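You operate a simulated robot arm through the tools that you are given. There is no shell and no other tool.

You are at the controls of a simulated robot arm. One attempt, no reset.

Task
Put things in order on the sorting table top. At the end: the brown wax brush stands where the brown wool skein stood; the lint roller stands on top of the brown wide board; the brown wool skein stands where the brown oil pad stood; the brown oil pad stands where the lint roller stood; whatever was shut is shut again. Leave all else as you found it, and nothing knocked over.

Only the result counts: the job must be done as asked and must still hold three seconds after the hand-in. Knocking over, shifting, dropping, spilling or breaking anything else fails it.

Robot
A 6-joint arm with a two-finger parallel gripper, fixed in place. Base frame: the origin is at the foot of the arm, x ahead of it, y to its left, z up; the work surface is at about z = 800. Units: mm, degrees, N and s.
With the tool pointing down near the work surface it reaches from about 260 to 680 mm from the base axis. Its first joint turns from -66.0 to 66.0 degrees. Payload 2.9 kg.
The tool frame sits at the grasp point between the pads (the TCP): z along the fingers, y along the line on which they close. The tips reach 30 mm beyond it. The gripper opens to 110 mm. The fingers are 20 mm wide and 10 mm thick; the gripper's body (48 by 112 mm) begins 55 mm behind the TCP.
Orientation is that of the tool frame in the base frame, as a unit quaternion [w, x, y, z]. With the fingers straight down and closing along the base's y, the tool's x points along the base's -x, its y along +y and its z along -z.

Tools
- The arm moves only by the tool move_arm. Its argument "commands" is a list of rows, each an object of numbers (a shift or turn left out is 0, a gripper value left out holds the last): "x", "y", "z": the shift along the tool's x, y, z in units of 40 mm (1.0 is 40 mm); "wx", "wy", "wz": the turn, a rotation vector about the tool's x, y, z in units of 8 degrees (1.0 is 8 degrees); "jaw": the finger opening in mm, from 0 to 110. In form: [{"x": .., "y": .., "z": .., "wx": .., "wy": .., "wz": .., "jaw": ..}, ...]. A call has 1 to 20 rows; each row shifts and turns the commanded pose from where the row before left it, along the tool's axes as they then stand. A call with a number of a shift or a turn outside -1 to 1 is refused whole. A row lasts 0.2 s, in which the tool goes at most 50 mm and 8.6 degrees; a call with a longer step from one row to the next is refused whole, and so is a gripper value outside its range. Where a pose cannot be reached the arm comes as near as it can. A force on the tool above 40 N (or 10 N above the force at the start of the call, whichever is more), or a blocked arm, ends the call early, and 0.2 s more pass. Each finger travels about 108 mm/s and halts on what it meets, pressing with about 35 N; the grip force reading is that of the motor and also rises with nothing between the fingers. The clock runs only during rows and for 0.2 s after the last one: add rows that do not move to give the fingers time. It gives the time, the measured TCP pose, the force on the tool (base axes), the opening and the grip force at its end, in the units of the frame above (readings bear some noise), with the torque about the TCP (base axes, N m) and any sound that the robot's microphone picked up, and new pictures: "views" is both (left out), scene, wrist or none.
- Cameras (640 x 400 px; columns grow to the right, rows downward): "scene" is fixed at [85.8, 448.1, 1370.1]; the picture's right is [-0.62, -0.79, 0.00], its down [-0.54, 0.43, -0.72] and it looks along [0.57, -0.45, -0.69] (base axes); focal length 278 px, centre (320, 200). "wrist" rides on the gripper at [72, 17, -103] in the tool frame; the picture's right is [-0.23, 0.97, 0.00], its down [-0.76, -0.18, -0.62] and it looks along [-0.61, -0.14, 0.78] (tool axes); focal length 222 px, centre (320, 200). There is no depth. A picture from a camera that has moved, and an enlarged one, comes with that camera's place and axes in the base frame and with its lens.
- zoom(camera, box): a new picture of the part [left, top, right, bottom] of that camera's present view, enlarged. It takes no simulated time.
- finish_job(): hands the job in; it is judged then, once.

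Places have to be worked out from the pictures, the camera data and where the tool is seen. Open the gripper and draw the arm clear of the work before you hand the job in, unless the task says otherwise.

The tools are called after "Emit:" as name(argument=value, ...) on one line, values as JSON. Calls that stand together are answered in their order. move_arm: Moves the arm, as the interface text tells. Its arguments: {"type":"object","properties":{"commands":{"type":"array","items":{"type":"object","properties":{"x":{"type":"number"},"y":{"type":"number"},"z":{"type":"number"},"wx":{"type":"number"},"wy":{"type":"number"},"wz":{"type":"number"},"jaw":{"type":"number"}}}},"views":{"type":"string","enum":["both","scene","wrist","none"]}},"required":["commands"]} The other tools are called the same way: zoom (camera, box) takes an enlarged picture of a part of a camera's view; finish_job () hands the job in.

At the start:

```text
t: 0.0
tool_pos: [487.0, 176.5, 1138.1]
orientation: [-0.001, 0.0, 1.0, 0.001]
contact_force: [0.6, -0.9, 0.2]
ft_torque: [-0.01, -0.05, 0.01]
width: 110.1
gripper_force: 0.0
```

scene: 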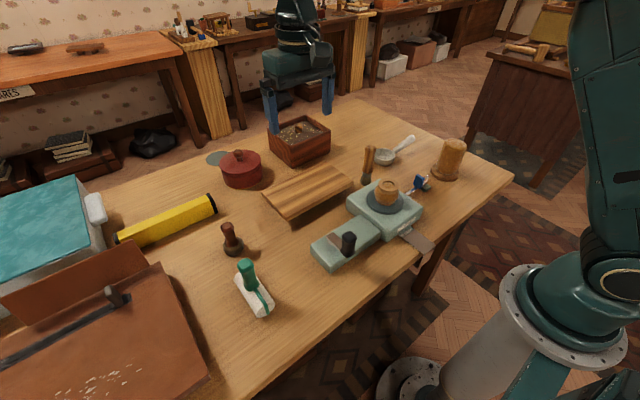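
wrist: 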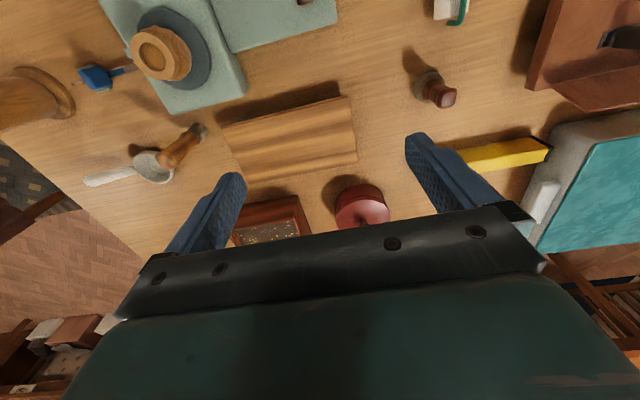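

I'll start by looking closer at the objects on the table before moving anything.

Emit:
zoom(camera="scene", box=[180, 100, 480, 290])

Emit:
zoom(camera="scene", box=[0, 160, 300, 350])

Emit:
zoom(camera="wrist", box=[0, 0, 640, 260])

```text
2.11 times, centred on (330, 195) of scene
camera zoom: at [85.8, 448.1, 1370.1], right [-0.62, -0.79, 0.0], down [-0.54, 0.43, -0.72], along [0.57, -0.45, -0.69], focal length 584 px, centre (299, 210)
```

zoom: 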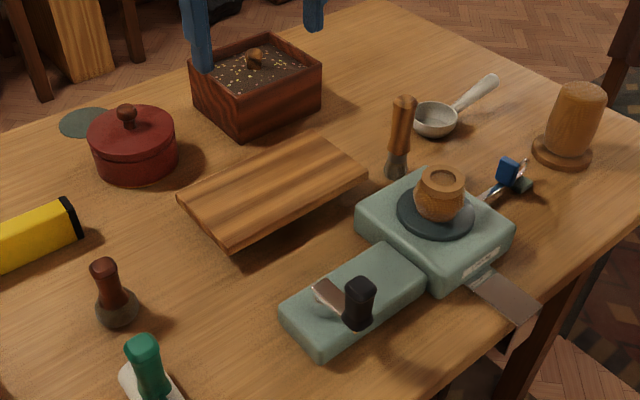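

```text
2.11 times, centred on (150, 255) of scene
camera zoom: at [85.8, 448.1, 1370.1], right [-0.62, -0.79, 0.0], down [-0.54, 0.43, -0.72], along [0.57, -0.45, -0.69], focal length 584 px, centre (678, 84)
```

zoom: 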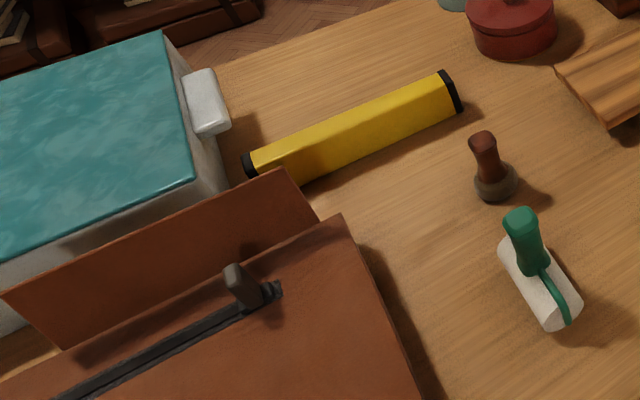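

```text
1.00 times, centred on (320, 130) of wrist (not enlarged: the box is as wide or as high as the picture)
camera zoom: at [414.4, 193.8, 1241.2], right [0.23, 0.97, 0.0], down [0.76, -0.18, 0.62], along [0.61, -0.14, -0.78], focal length 222 px, centre (320, 270)
```

zoom: 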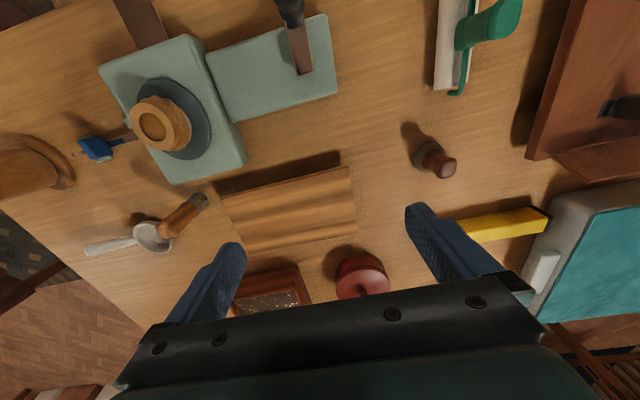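

The items need identifying, so I zoom tightly on each candidate.

Emit:
zoom(camera="scene", box=[340, 130, 480, 220])

Emit:
zoom(camera="scene", box=[200, 205, 300, 325])

Emit:
zoom(camera="scene", box=[200, 105, 350, 200])

Emit:
zoom(camera="scene", box=[300, 170, 450, 275])

Emit:
zoom(camera="scene", box=[0, 230, 220, 400])

Emit:
zoom(camera="wrist", box=[60, 0, 260, 200])

Emit:
zoom(camera="wrist", box=[380, 0, 640, 200])

```text
4.44 times, centred on (410, 175) of scene
camera zoom: at [85.8, 448.1, 1370.1], right [-0.62, -0.79, 0.0], down [-0.54, 0.43, -0.72], along [0.57, -0.45, -0.69], focal length 1233 px, centre (-80, 311)
```

zoom: 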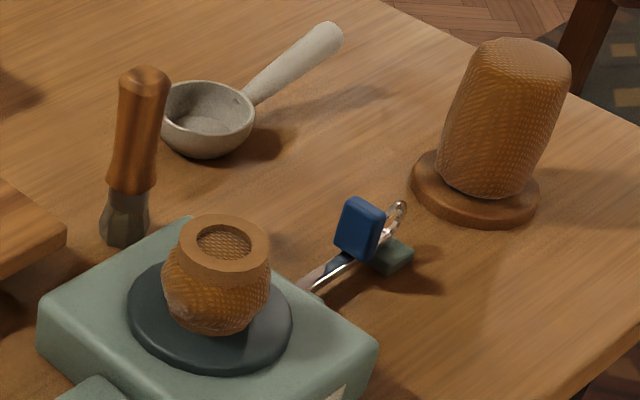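

```text
3.33 times, centred on (250, 265) of scene
camera zoom: at [85.8, 448.1, 1370.1], right [-0.62, -0.79, 0.0], down [-0.54, 0.43, -0.72], along [0.57, -0.45, -0.69], focal length 925 px, centre (553, -17)
```

zoom: 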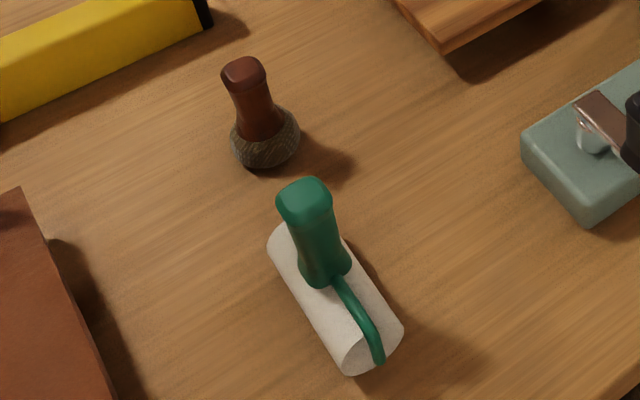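

```text
4.21 times, centred on (275, 152) of scene
camera zoom: at [85.8, 448.1, 1370.1], right [-0.62, -0.79, 0.0], down [-0.54, 0.43, -0.72], along [0.57, -0.45, -0.69], focal length 1168 px, centre (510, 400)
```

zoom: 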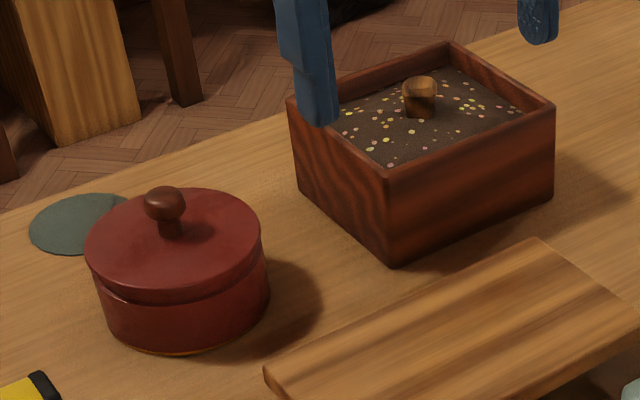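

```text
3.81 times, centred on (375, 222) of scene
camera zoom: at [85.8, 448.1, 1370.1], right [-0.62, -0.79, 0.0], down [-0.54, 0.43, -0.72], along [0.57, -0.45, -0.69], focal length 1057 px, centre (110, 114)
```

zoom: 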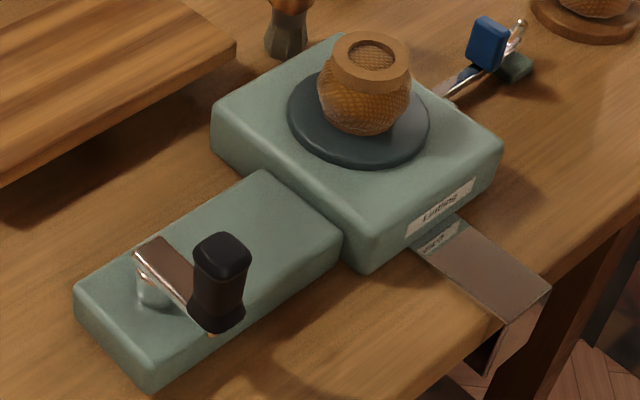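

```text
2.35 times, centred on (110, 315) of scene
camera zoom: at [85.8, 448.1, 1370.1], right [-0.62, -0.79, 0.0], down [-0.54, 0.43, -0.72], along [0.57, -0.45, -0.69], focal length 653 px, centre (814, -71)
```

zoom: 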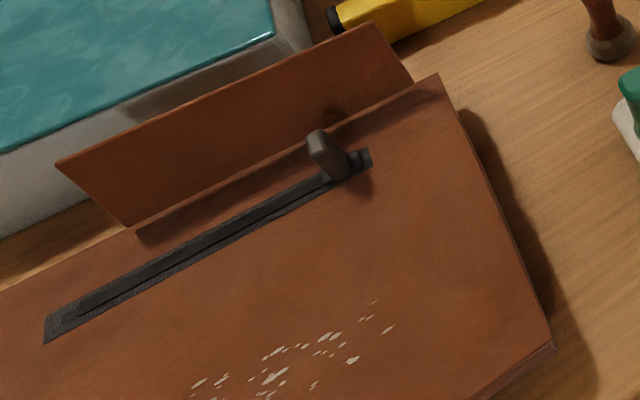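

```text
2.00 times, centred on (160, 100) of wrist
camera zoom: at [414.4, 193.8, 1241.2], right [0.23, 0.97, 0.0], down [0.76, -0.18, 0.62], along [0.61, -0.14, -0.78], focal length 444 px, centre (640, 400)
```

zoom: 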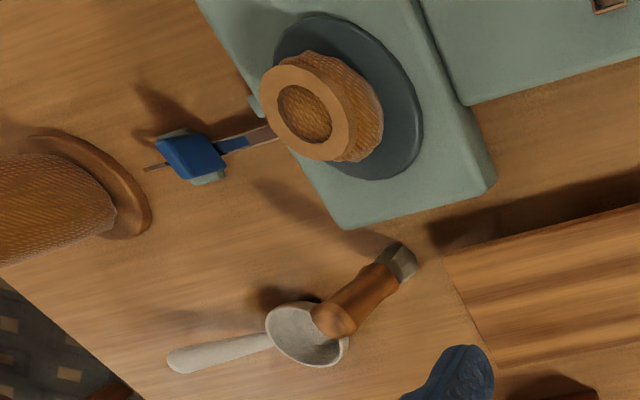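

```text
2.00 times, centred on (510, 100) of wrist
camera zoom: at [414.4, 193.8, 1241.2], right [0.23, 0.97, 0.0], down [0.76, -0.18, 0.62], along [0.61, -0.14, -0.78], focal length 444 px, centre (-60, 400)
```

zoom: 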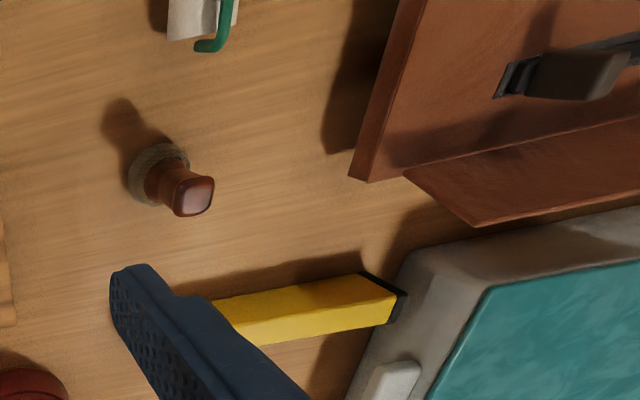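

The ball-like item on the green machine and the larger wound item near the far corner are both skein candidates. I'm moving the wrist camera over the machine for a closer look, staying well above everything.

Emit:
move_arm(commands=[{"x": 0.616, "y": -0.55, "z": 0.306}, {"x": 0.616, "y": -0.55, "z": 0.306}, {"x": 0.616, "y": -0.55, "z": 0.306}, {"x": 0.616, "y": -0.55, "z": 0.306}, {"x": 0.616, "y": -0.55, "z": 0.306}, {"x": 0.616, "y": -0.55, "z": 0.306}, {"x": 0.616, "y": -0.55, "z": 0.306}, {"x": 0.616, "y": -0.55, "z": 0.306}, {}])

```text
t: 2.0
tool_pos: [290.3, 1.1, 1040.8]
orientation: [-0.001, 0.0, 1.0, 0.0]
contact_force: [0.8, -0.3, 0.0]
ft_torque: [0.0, 0.0, -0.01]
width: 109.9
gripper_force: 0.1
camera wrist: at [217.7, 17.9, 1144.2], right [0.23, 0.97, 0.0], down [0.76, -0.18, 0.62], along [0.61, -0.14, -0.78], focal length 222 px, centre (320, 200)
```

scene: 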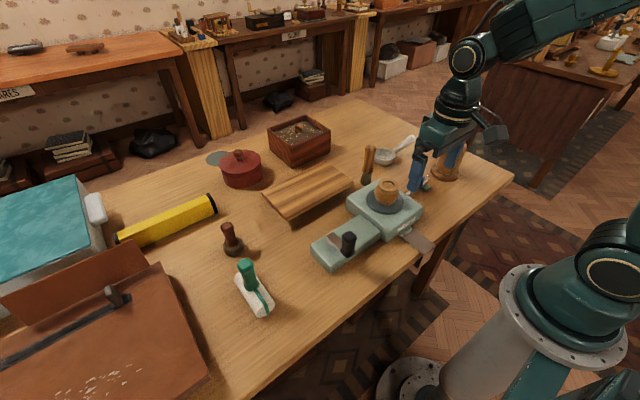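
wrist: 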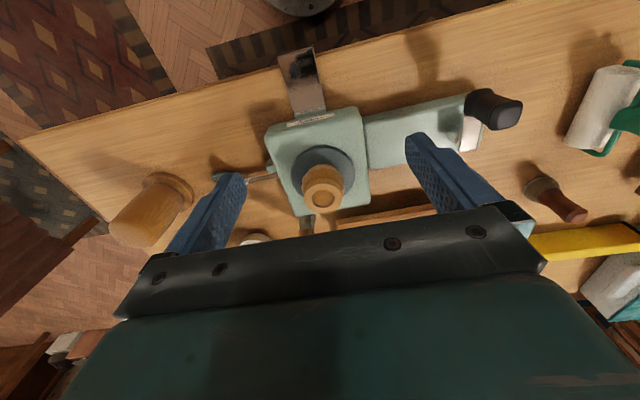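

Zooming on the machine, its item, and the scene view of it.

Emit:
zoom(camera="wrist", box=[230, 100, 400, 230])

Emit:
zoom(camera="wrist", box=[90, 150, 230, 260])

Emit:
zoom(camera="wrist", box=[440, 40, 640, 260])

Emit:
zoom(camera="scene", box=[360, 170, 440, 270])

Emit:
zoom(camera="scene", box=[260, 110, 340, 170])

```text
3.08 times, centred on (315, 165) of wrist
camera zoom: at [217.7, 17.9, 1144.2], right [0.23, 0.97, 0.0], down [0.76, -0.18, 0.62], along [0.61, -0.14, -0.78], focal length 684 px, centre (335, 308)
```

zoom: 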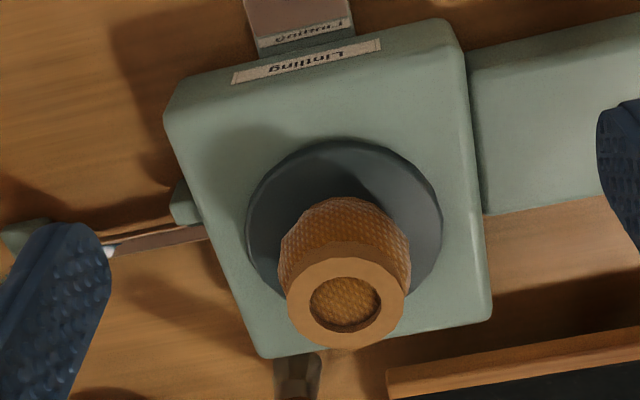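

```text
3.64 times, centred on (160, 205) of wrist
camera zoom: at [217.7, 17.9, 1144.2], right [0.23, 0.97, 0.0], down [0.76, -0.18, 0.62], along [0.61, -0.14, -0.78], focal length 808 px, centre (902, 182)
```

zoom: 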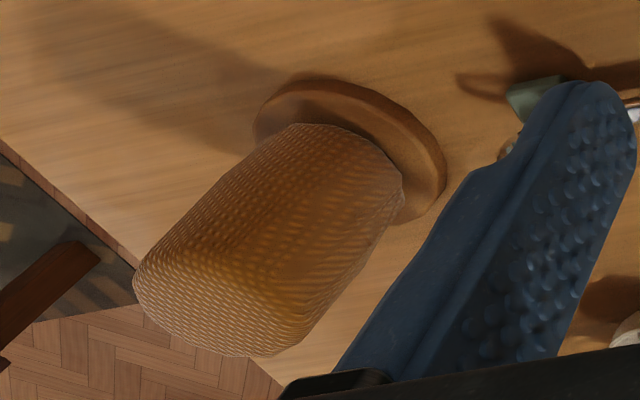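

```text
1.82 times, centred on (540, 150) of wrist
camera zoom: at [217.7, 17.9, 1144.2], right [0.23, 0.97, 0.0], down [0.76, -0.18, 0.62], along [0.61, -0.14, -0.78], focal length 404 px, centre (-80, 291)
```

zoom: 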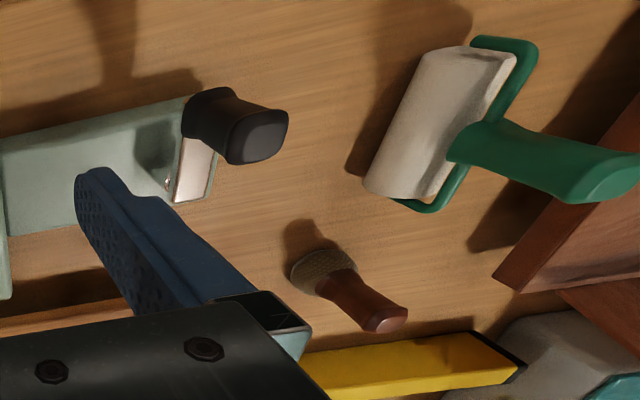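

```text
4.00 times, centred on (400, 220) of scene
camera zoom: at [85.8, 448.1, 1370.1], right [-0.62, -0.79, 0.0], down [-0.54, 0.43, -0.72], along [0.57, -0.45, -0.69], focal length 1110 px, centre (0, 120)
```

zoom: 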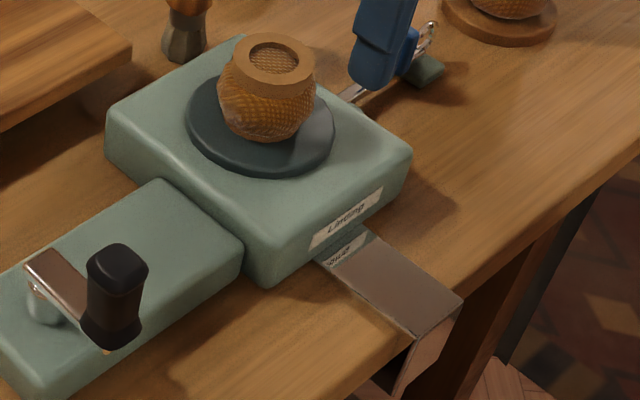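

```text
6.67 times, centred on (300, 140) of scene
camera zoom: at [85.8, 448.1, 1370.1], right [-0.62, -0.79, 0.0], down [-0.54, 0.43, -0.72], along [0.57, -0.45, -0.69], focal length 1850 px, centre (453, 600)
```

zoom: 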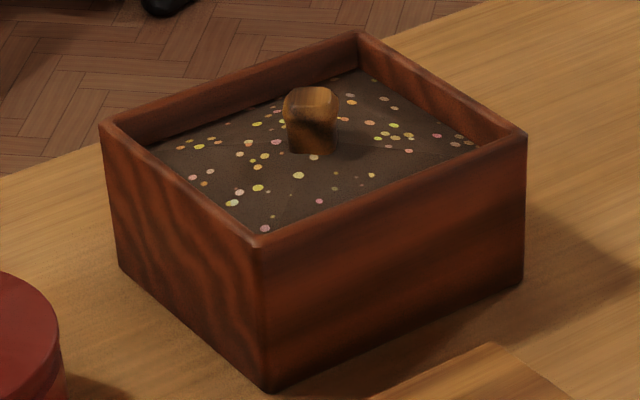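

Zooming further onto the labels and the brush ends.

Emit:
zoom(camera="scene", box=[395, 212, 425, 242])

Emit:
zoom(camera="wrist", box=[275, 90, 345, 135])

Emit:
zoom(camera="scene", box=[350, 140, 400, 190])

Emit:
zoom(camera="scene", box=[210, 215, 260, 260])

Emit:
zoom(camera="scene", box=[405, 165, 445, 205])

```text
13.33 times, centred on (410, 227) of scene
camera zoom: at [85.8, 448.1, 1370.1], right [-0.62, -0.79, 0.0], down [-0.54, 0.43, -0.72], along [0.57, -0.45, -0.69], focal length 3700 px, centre (-880, -160)
```

zoom: 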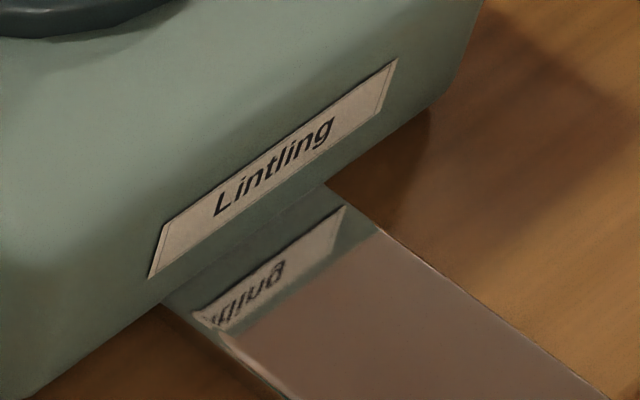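

```text
8.89 times, centred on (310, 112) of wrist
camera zoom: at [217.7, 17.9, 1144.2], right [0.23, 0.97, 0.0], down [0.76, -0.18, 0.62], along [0.61, -0.14, -0.78], focal length 1974 px, centre (409, 978)
```

zoom: 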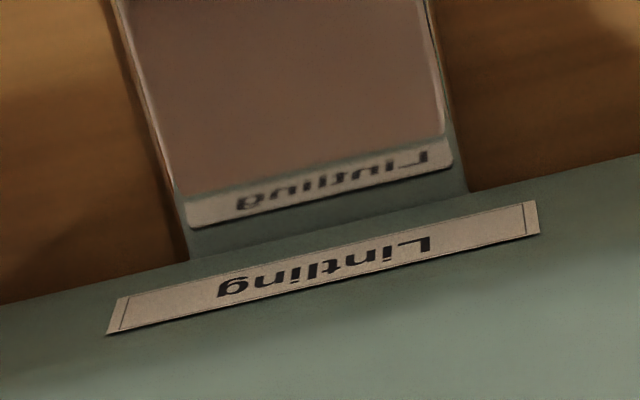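

```text
8.00 times, centred on (375, 165) of scene
camera zoom: at [85.8, 448.1, 1370.1], right [-0.62, -0.79, 0.0], down [-0.54, 0.43, -0.72], along [0.57, -0.45, -0.69], focal length 2220 px, centre (-120, 480)
```

zoom: 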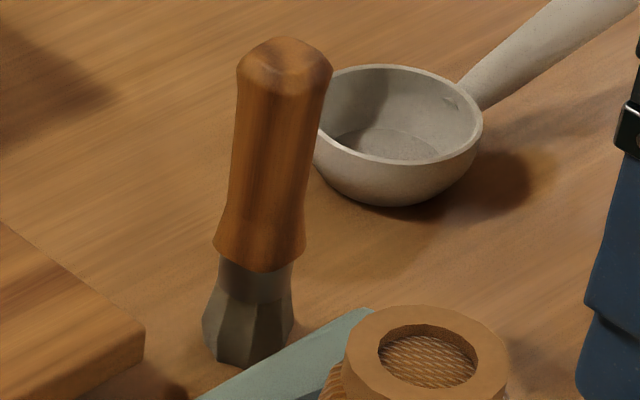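

```text
8.89 times, centred on (235, 238) of scene
camera zoom: at [85.8, 448.1, 1370.1], right [-0.62, -0.79, 0.0], down [-0.54, 0.43, -0.72], along [0.57, -0.45, -0.69], focal length 2467 px, centre (1076, -133)
```

zoom: 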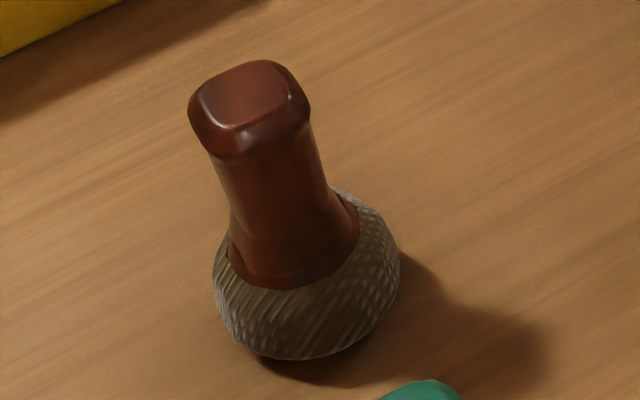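

```text
10.00 times, centred on (425, 185) of scene
camera zoom: at [85.8, 448.1, 1370.1], right [-0.62, -0.79, 0.0], down [-0.54, 0.43, -0.72], along [0.57, -0.45, -0.69], focal length 2775 px, centre (-730, 350)
```

zoom: 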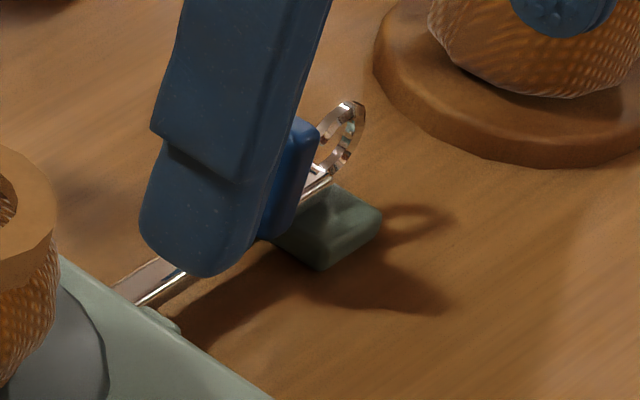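

The machine appears to be a yarn ball winder (crank, guide arm with eyelet, clamp over the table edge), and the ball on it is exactly coaxial with its disc, so it may be part of it. I'll now view the wound item at the far corner from closer up.

Emit:
move_arm(commands=[{"x": -0.039, "y": -0.883, "z": 0.1}, {"x": -0.039, "y": -0.883, "z": 0.1}, {"x": -0.039, "y": -0.883, "z": 0.1}, {"x": -0.039, "y": -0.883, "z": 0.225}, {"x": -0.039, "y": -0.883, "z": 0.225}, {"x": -0.039, "y": -0.883, "z": 0.225}, {"x": -0.039, "y": -0.883, "z": 0.225}, {"x": -0.039, "y": -0.883, "z": 0.225}, {"x": -0.039, "y": -0.883, "z": 0.225}, {}])

```text
t: 4.2
tool_pos: [306.3, -317.4, 974.8]
orientation: [0.001, 0.0, 1.0, 0.0]
contact_force: [-0.5, 0.3, -1.4]
ft_torque: [-0.01, 0.02, 0.01]
width: 110.1
gripper_force: 0.0
camera wrist: at [232.5, -301.7, 1077.7], right [0.23, 0.97, 0.0], down [0.76, -0.18, 0.62], along [0.61, -0.14, -0.78], focal length 222 px, centre (320, 200)
```

scene: 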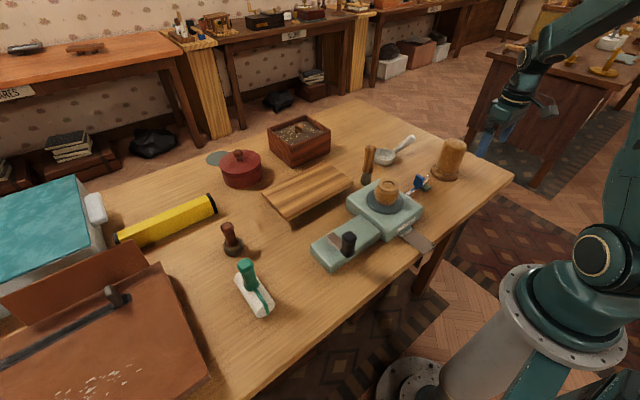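
wrist: 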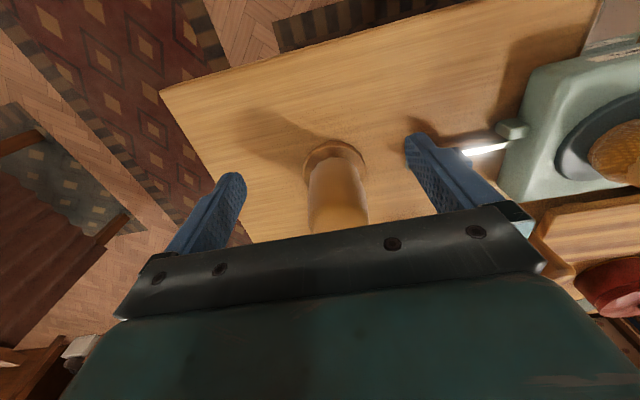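

Emit:
zoom(camera="wrist", box=[270, 110, 410, 245])

Emit:
zoom(camera="wrist", box=[500, 40, 640, 210])

Emit:
zoom(camera="scene", box=[355, 125, 485, 215])

```text
2.96 times, centred on (340, 178) of wrist
camera zoom: at [232.5, -301.7, 1077.7], right [0.23, 0.97, 0.0], down [0.76, -0.18, 0.62], along [0.61, -0.14, -0.78], focal length 658 px, centre (261, 267)
```

zoom: 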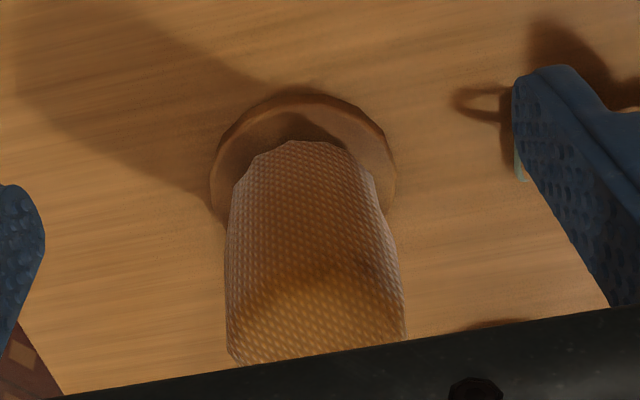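

```text
2.35 times, centred on (570, 125) of wrist
camera zoom: at [232.5, -301.7, 1077.7], right [0.23, 0.97, 0.0], down [0.76, -0.18, 0.62], along [0.61, -0.14, -0.78], focal length 523 px, centre (-268, 376)
```

zoom: 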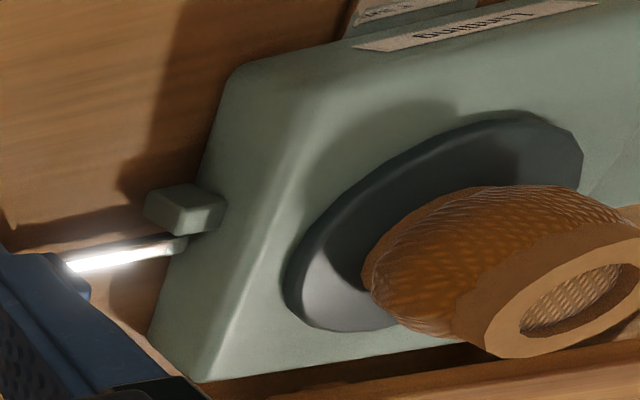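

```text
4.44 times, centred on (420, 170) of scene
camera zoom: at [85.8, 448.1, 1370.1], right [-0.62, -0.79, 0.0], down [-0.54, 0.43, -0.72], along [0.57, -0.45, -0.69], focal length 1233 px, centre (-124, 333)
```

zoom: 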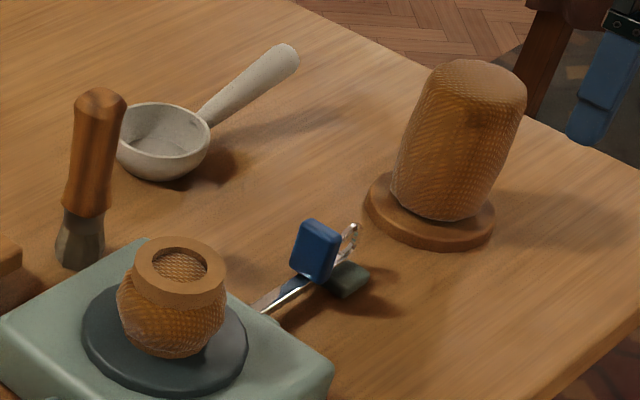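

Both candidates look alike in texture, so I'm zooming very tightly on each from the scene camera (it now has a clear line of sight).

Emit:
zoom(camera="scene", box=[365, 175, 410, 215])

Emit:
zoom(camera="scene", box=[425, 133, 475, 185])

Emit:
zoom(camera="wrist", box=[545, 80, 640, 200])

Emit:
zoom(camera="scene", box=[255, 155, 365, 230])

```text
10.00 times, centred on (388, 195) of scene
camera zoom: at [85.8, 448.1, 1370.1], right [-0.62, -0.79, 0.0], down [-0.54, 0.43, -0.72], along [0.57, -0.45, -0.69], focal length 2775 px, centre (-355, 250)
```

zoom: 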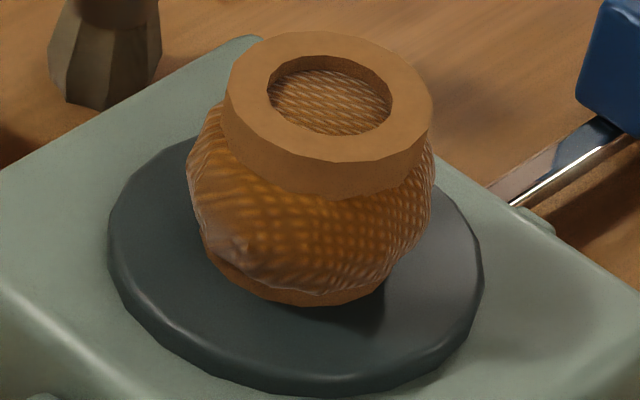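

```text
7.69 times, centred on (450, 159) of scene
camera zoom: at [85.8, 448.1, 1370.1], right [-0.62, -0.79, 0.0], down [-0.54, 0.43, -0.72], along [0.57, -0.45, -0.69], focal length 2134 px, centre (-680, 515)
```

zoom: 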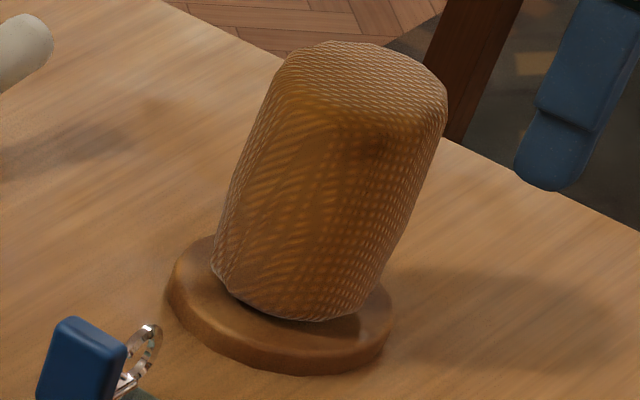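

```text
3.33 times, centred on (592, 140) of wrist
camera zoom: at [232.5, -301.7, 1077.7], right [0.23, 0.97, 0.0], down [0.76, -0.18, 0.62], along [0.61, -0.14, -0.78], focal length 740 px, centre (-588, 400)
```

zoom: 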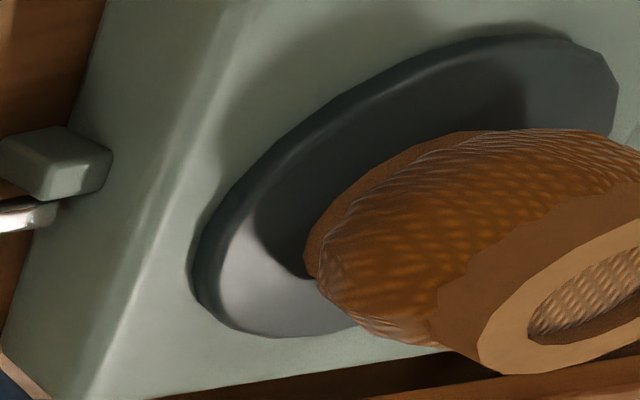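

```text
5.33 times, centred on (310, 192) of scene
camera zoom: at [85.8, 448.1, 1370.1], right [-0.62, -0.79, 0.0], down [-0.54, 0.43, -0.72], along [0.57, -0.45, -0.69], focal length 1480 px, centre (373, 240)
```

zoom: 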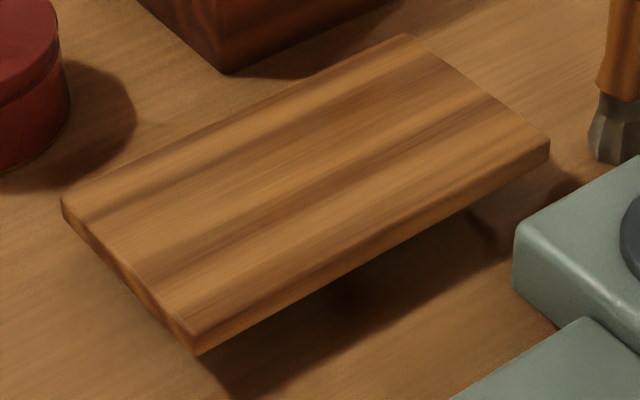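

The item on the winder sits exactly coaxial on its disc (about (396,-18), z 859–918), while the other wool piece stands on the table at about (396,-319). I'll settle that later; first I'll go look at the lint roller, oil pad and board from above.

Emit:
move_arm(commands=[{"z": -1}, {"z": -1}, {"x": -0.121, "y": 0.97, "z": -0.035}, {"x": -0.121, "y": 0.97, "z": -0.035}, {"x": -0.121, "y": 0.97, "z": -0.035}, {"x": -0.121, "y": 0.97, "z": -0.035}, {"x": -0.121, "y": 0.97, "z": -0.035}, {"x": -0.121, "y": 0.97, "z": -0.035}, {"x": -0.121, "y": 0.97, "z": -0.035}, {"x": -0.121, "y": 0.97, "z": -0.035}, {"x": -0.121, "y": 0.97, "z": -0.035}, {"x": -0.121, "y": 0.97, "z": -0.035}, {"x": -0.121, "y": 0.97, "z": -0.035}, {"x": -0.121, "y": 0.97, "z": -0.035}, {"x": -0.121, "y": 0.97, "z": -0.035}, {"x": -0.121, "y": 0.97, "z": -0.035}, {"x": -0.121, "y": 0.97, "z": -0.035}, {"x": -0.121, "y": 0.97, "z": -0.035}, {"x": -0.121, "y": 0.97, "z": -0.035}, {"x": -0.121, "y": 0.97, "z": -0.035}])

```text
t: 8.4
tool_pos: [392.5, 384.4, 1082.1]
orientation: [-0.001, 0.0, 1.0, 0.0]
contact_force: [-0.2, -0.7, -0.5]
ft_torque: [-0.02, -0.01, 0.02]
width: 110.0
gripper_force: 0.1
camera wrist: at [319.5, 400.8, 1184.4], right [0.23, 0.97, 0.0], down [0.76, -0.18, 0.62], along [0.61, -0.14, -0.78], focal length 222 px, centre (320, 200)
```

scene: 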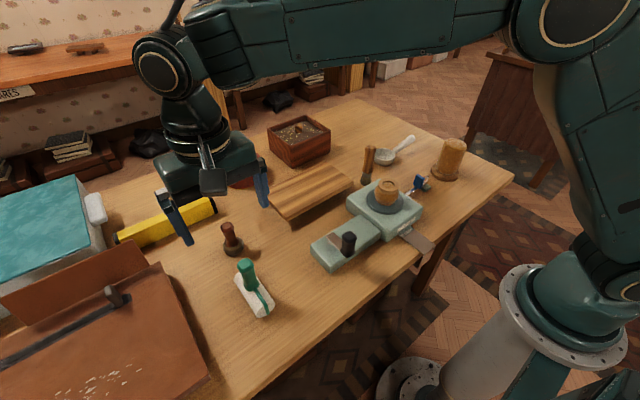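
wrist: 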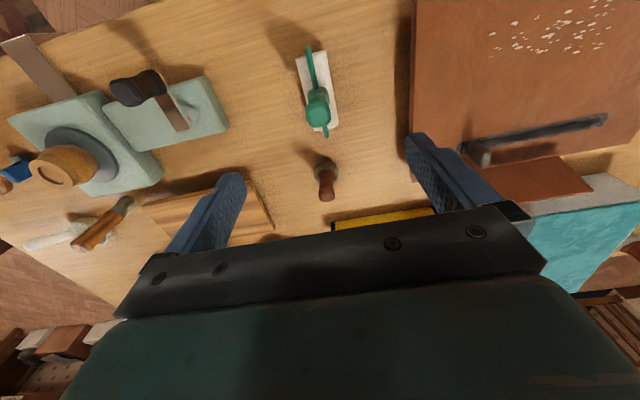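

Emit:
zoom(camera="wrist", box=[270, 30, 370, 220])

Emit:
zoom(camera="wrist", box=[390, 0, 640, 210])

Emit:
zoom(camera="scene", box=[215, 245, 295, 330])

```text
2.11 times, centred on (320, 125) of wrist
camera zoom: at [319.5, 400.8, 1184.4], right [0.23, 0.97, 0.0], down [0.76, -0.18, 0.62], along [0.61, -0.14, -0.78], focal length 468 px, centre (320, 358)
```

zoom: 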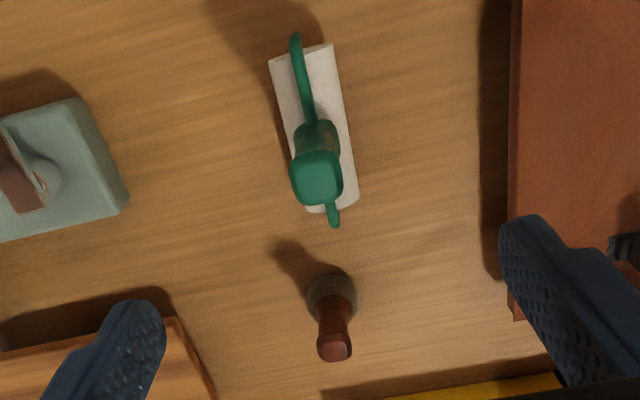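

```text
1.90 times, centred on (515, 105) of wrist
camera zoom: at [319.5, 400.8, 1184.4], right [0.23, 0.97, 0.0], down [0.76, -0.18, 0.62], along [0.61, -0.14, -0.78], focal length 423 px, centre (-51, 381)
```

zoom: 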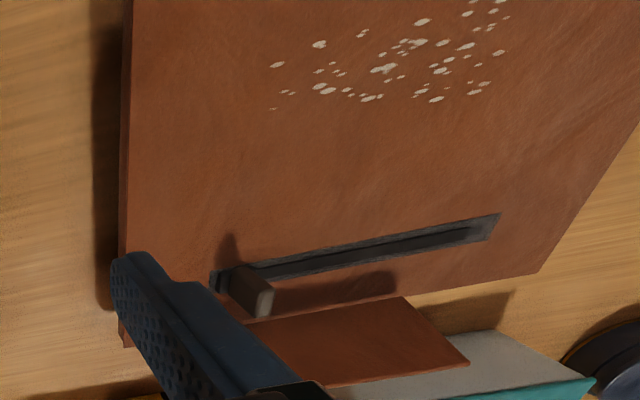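

```text
4.71 times, centred on (255, 288) of scene
camera zoom: at [85.8, 448.1, 1370.0], right [-0.62, -0.79, 0.0], down [-0.54, 0.43, -0.72], along [0.57, -0.45, -0.69], focal length 1306 px, centre (626, -212)
```

zoom: 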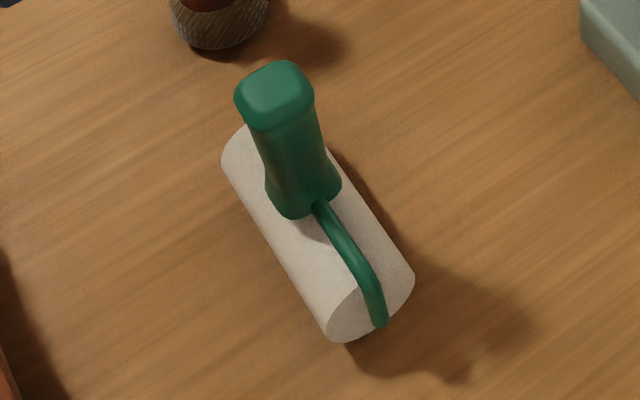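

The roller's handle top is at about (398,382,929) with its axis along x, the oil pad at about (536,361), and the board about 130×240 mm centred near (583,99) with its top near z≈840. I lower over the roller handle to check alignment before gripping.

Emit:
move_arm(commands=[{"x": -0.07, "y": -0.03, "z": 0.93}, {"x": -0.07, "y": -0.03, "z": 0.93}, {"z": 0.93}, {}])

```text
t: 9.4
tool_pos: [396.8, 379.4, 968.6]
orientation: [0.0, 0.0, 1.0, 0.0]
contact_force: [1.0, -0.9, -0.1]
ft_torque: [0.05, 0.01, 0.01]
width: 109.8
gripper_force: 0.0
camera wrist: at [323.6, 396.8, 1071.2], right [0.23, 0.97, 0.0], down [0.76, -0.18, 0.62], along [0.61, -0.14, -0.78], focal length 222 px, centre (320, 200)
```

scene: 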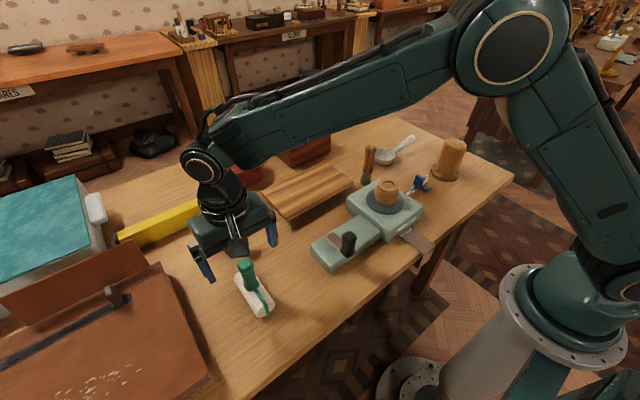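
wrist: 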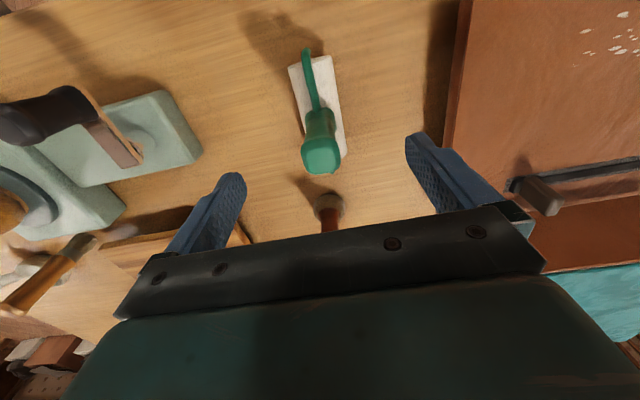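

The handle top lies right on the tool axis. I descend to z≈897 and close the fingers on the handle.

Emit:
move_arm(commands=[{"y": 0.04, "x": -0.02, "z": 0.6}, {"z": 0.6}, {"z": 0.59}, {}, {"jaw": 15}, {"jaw": 15}, {"jaw": 15}, {"jaw": 15}])

```text
t: 11.2
tool_pos: [397.4, 381.4, 897.5]
orientation: [0.0, 0.0, 1.0, 0.0]
contact_force: [-0.7, -0.2, 0.6]
ft_torque: [0.02, 0.01, 0.05]
width: 25.7
gripper_force: 35.4
camera wrist: at [324.5, 397.2, 1001.3], right [0.23, 0.97, 0.0], down [0.76, -0.18, 0.62], along [0.61, -0.14, -0.78], focal length 222 px, centre (320, 200)
```

scene: 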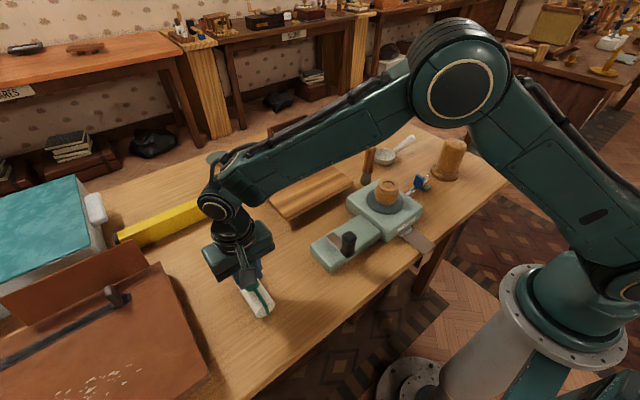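
wrist: 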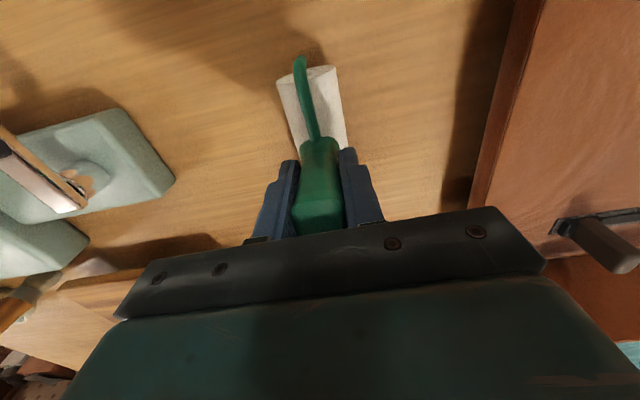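

The roller handle is held (opening 25.7 mm) at TCP (397.4,381.4,897.5). I lift straight up and check the hold.

Emit:
move_arm(commands=[{"z": -0.25}, {"z": -0.5}, {"z": -0.9}, {"z": -0.9}, {"z": -0.9}, {}])

```text
t: 12.6
tool_pos: [397.4, 379.1, 1034.9]
orientation: [0.0, 0.0, 1.0, 0.0]
contact_force: [-0.1, 0.0, -1.1]
ft_torque: [0.0, 0.0, -0.02]
width: 25.7
gripper_force: 35.0
camera wrist: at [324.3, 396.7, 1138.7], right [0.23, 0.97, 0.0], down [0.76, -0.18, 0.62], along [0.61, -0.14, -0.78], focal length 222 px, centre (320, 200)
```

scene: 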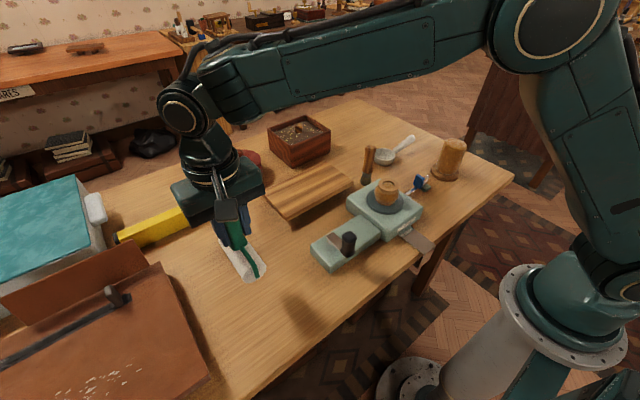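
wrist: 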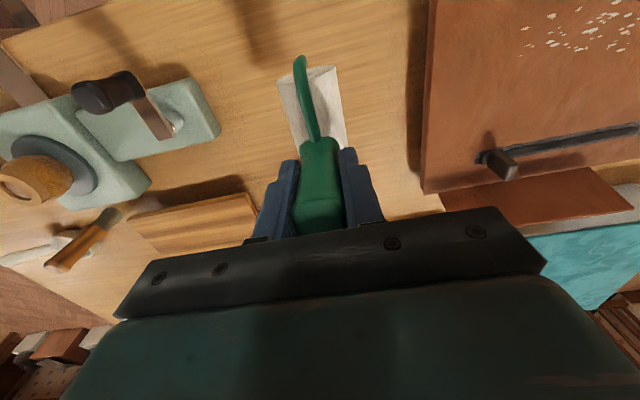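

Held firmly and light. I carry it toward the board and stop short of it to view the board and what supports it.

Emit:
move_arm(commands=[{"x": -0.227, "y": -0.875}, {"x": -0.227, "y": -0.875}, {"x": -0.227, "y": -0.875}, {"x": -0.227, "y": -0.875}, {"x": -0.227, "y": -0.875}, {"x": -0.227, "y": -0.875}, {"x": -0.227, "y": -0.875}, {"x": -0.227, "y": -0.875}, {}])

```text
t: 14.6
tool_pos: [469.8, 101.8, 1035.8]
orientation: [0.0, 0.0, 1.0, 0.001]
contact_force: [-0.3, 0.1, -1.1]
ft_torque: [0.0, 0.04, -0.02]
width: 25.6
gripper_force: 35.2
camera wrist: at [396.3, 118.5, 1138.3], right [0.23, 0.97, 0.0], down [0.76, -0.18, 0.62], along [0.61, -0.14, -0.78], focal length 222 px, centre (320, 200)
```

scene: 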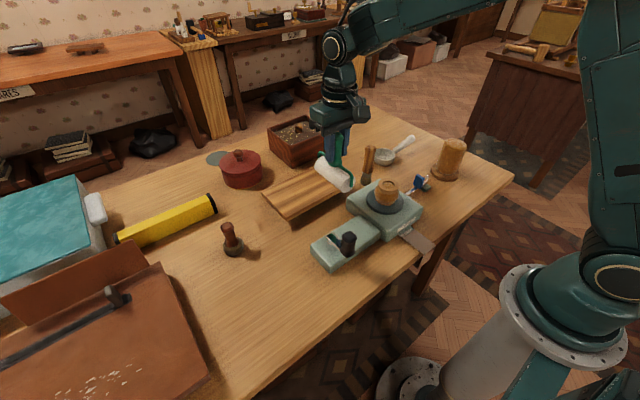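
wrist: 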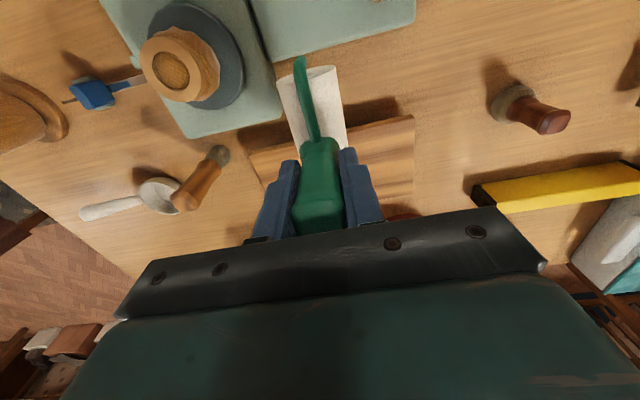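

Emit:
zoom(camera="wrist", box=[220, 80, 440, 220])

Emit:
zoom(camera="scene", box=[255, 140, 375, 230])

```text
2.86 times, centred on (330, 150) of wrist
camera zoom: at [396.3, 118.5, 1138.3], right [0.23, 0.97, 0.0], down [0.76, -0.18, 0.62], along [0.61, -0.14, -0.78], focal length 635 px, centre (291, 343)
```

zoom: 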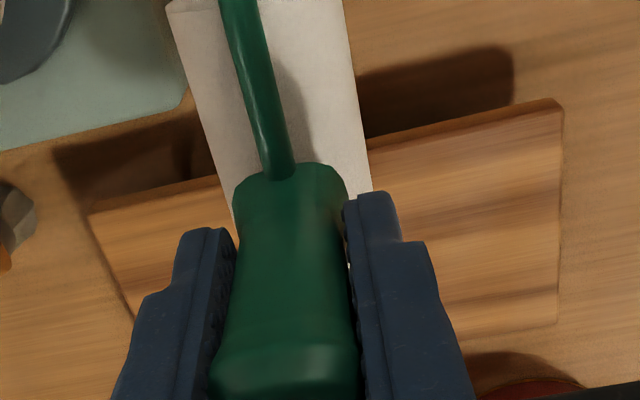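

```text
4.44 times, centred on (315, 185) of scene
camera zoom: at [85.9, 448.1, 1370.1], right [-0.62, -0.79, 0.0], down [-0.54, 0.43, -0.72], along [0.57, -0.45, -0.69], focal length 1233 px, centre (342, 267)
```

zoom: 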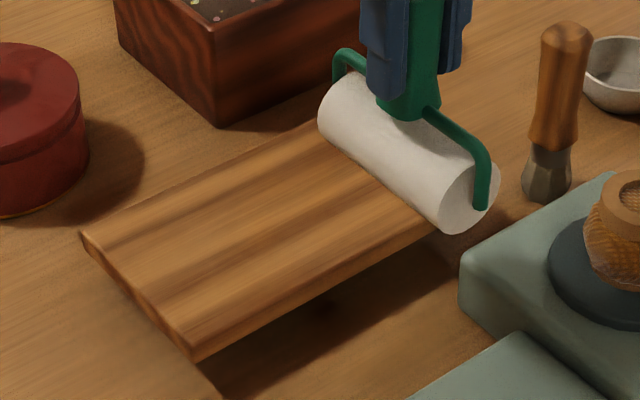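

The board is centred at about (585,101). I move over its centre and lower to just above its expected surface.

Emit:
move_arm(commands=[{"x": -0.96}, {"x": -0.96}, {"x": -0.96}, {"z": 0.7}, {"z": 0.7}, {"z": 0.5}, {"z": 0.25}, {}])

```text
t: 16.4
tool_pos: [586.0, 100.8, 948.8]
orientation: [0.0, 0.0, 1.0, 0.0]
contact_force: [-0.1, 0.2, -2.4]
ft_torque: [0.0, 0.03, 0.02]
width: 25.9
gripper_force: 35.4
camera wrist: at [513.6, 117.6, 1051.6], right [0.23, 0.97, 0.0], down [0.76, -0.18, 0.62], along [0.61, -0.14, -0.78], focal length 222 px, centre (320, 200)
```

scene: 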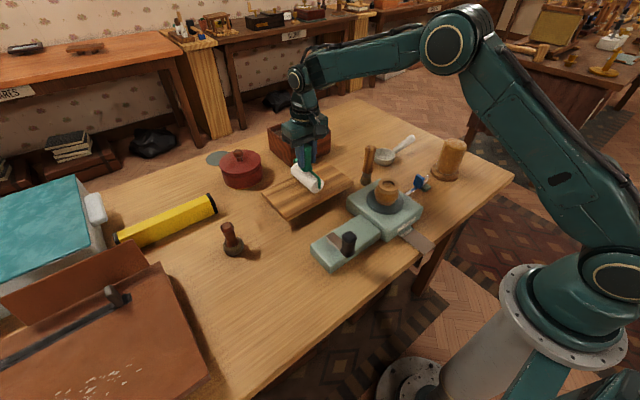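
wrist: 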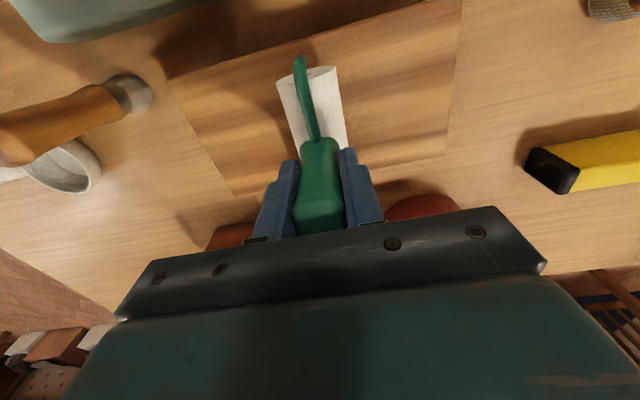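

Well-centred on the board; the roller's bottom should be about 9 mm above it. I lower in small steps while watching the force.

Emit:
move_arm(commands=[{"z": 0.075}, {"z": 0.075}, {}], views="none")

Emit:
zoom(camera="scene", box=[255, 140, 375, 230])

```text
t: 17.2
tool_pos: [585.4, 100.5, 942.5]
orientation: [0.0, 0.001, 1.0, 0.0]
contact_force: [0.0, 0.1, -1.6]
ft_torque: [-0.01, 0.04, 0.01]
width: 25.8
gripper_force: 35.0
```

```text
4.44 times, centred on (315, 185) of scene
camera zoom: at [85.8, 448.1, 1370.1], right [-0.62, -0.79, 0.0], down [-0.54, 0.43, -0.72], along [0.57, -0.45, -0.69], focal length 1233 px, centre (342, 267)
```

zoom: 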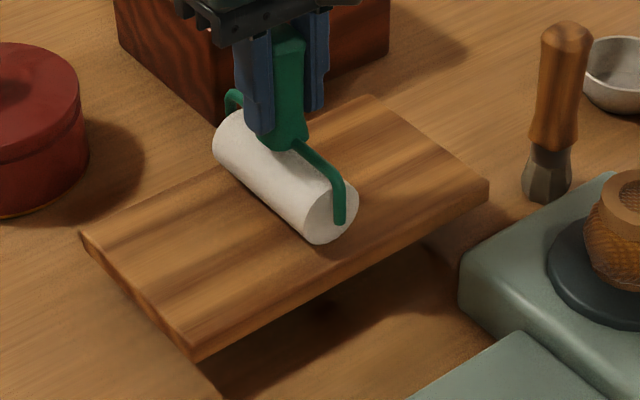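

Emit:
move_arm(commands=[{"z": 0.04}, {}], views="none")

Emit:
move_arm(commands=[{"z": 0.03}, {}], views="none")

Emit:
move_arm(commands=[{"z": 0.025}, {}], views="none")

```text
t: 17.8
tool_pos: [585.5, 101.3, 941.4]
orientation: [0.0, 0.001, 1.0, 0.001]
contact_force: [-1.1, -0.4, 2.5]
ft_torque: [0.04, 0.28, -0.03]
width: 26.0
gripper_force: 34.9
```

```text
t: 18.4
tool_pos: [585.8, 100.3, 942.0]
orientation: [0.0, 0.0, 1.0, 0.001]
contact_force: [-1.1, -1.7, 15.7]
ft_torque: [-0.18, 1.02, 0.13]
width: 25.7
gripper_force: 34.7
```

```text
t: 19.0
tool_pos: [586.3, 102.2, 941.7]
orientation: [0.002, 0.0, 1.0, 0.001]
contact_force: [0.5, -3.7, 24.6]
ft_torque: [-0.33, 0.92, 0.09]
width: 25.7
gripper_force: 35.1
```

Contact was made at TCP z≈941.5 (board top ≈844) and I'm pressing a little; I relax upward by about 2.6 mm before opening.

Emit:
move_arm(commands=[{"z": -0.035}, {"z": -0.03}, {}], views="none")

Emit:
zoom(camera="scene", box=[255, 140, 375, 230])

```text
t: 19.8
tool_pos: [585.0, 100.5, 941.9]
orientation: [-0.001, 0.0, 1.0, -0.001]
contact_force: [4.1, 1.1, 8.0]
ft_torque: [0.16, -0.9, 0.08]
width: 25.9
gripper_force: 35.3
```

```text
4.44 times, centred on (315, 185) of scene
camera zoom: at [85.7, 448.1, 1370.1], right [-0.62, -0.79, 0.0], down [-0.54, 0.43, -0.72], along [0.57, -0.45, -0.69], focal length 1233 px, centre (342, 267)
```

zoom: 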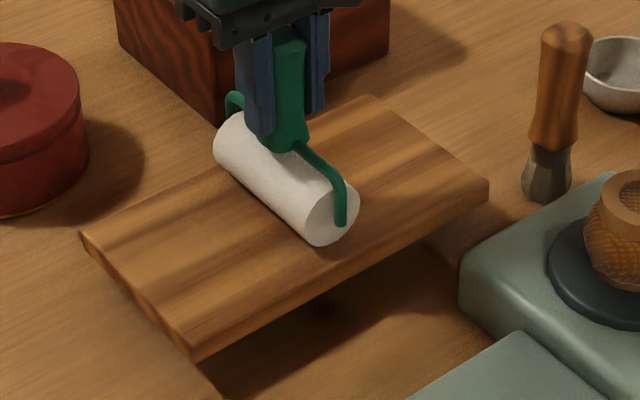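

Emit:
move_arm(commands=[{"z": -0.012}, {}, {}], views="none")

```text
t: 20.6
tool_pos: [584.9, 101.2, 940.9]
orientation: [-0.002, 0.0, 1.0, 0.0]
contact_force: [0.3, 1.7, 3.0]
ft_torque: [0.1, -0.31, 0.02]
width: 26.0
gripper_force: 35.0
```

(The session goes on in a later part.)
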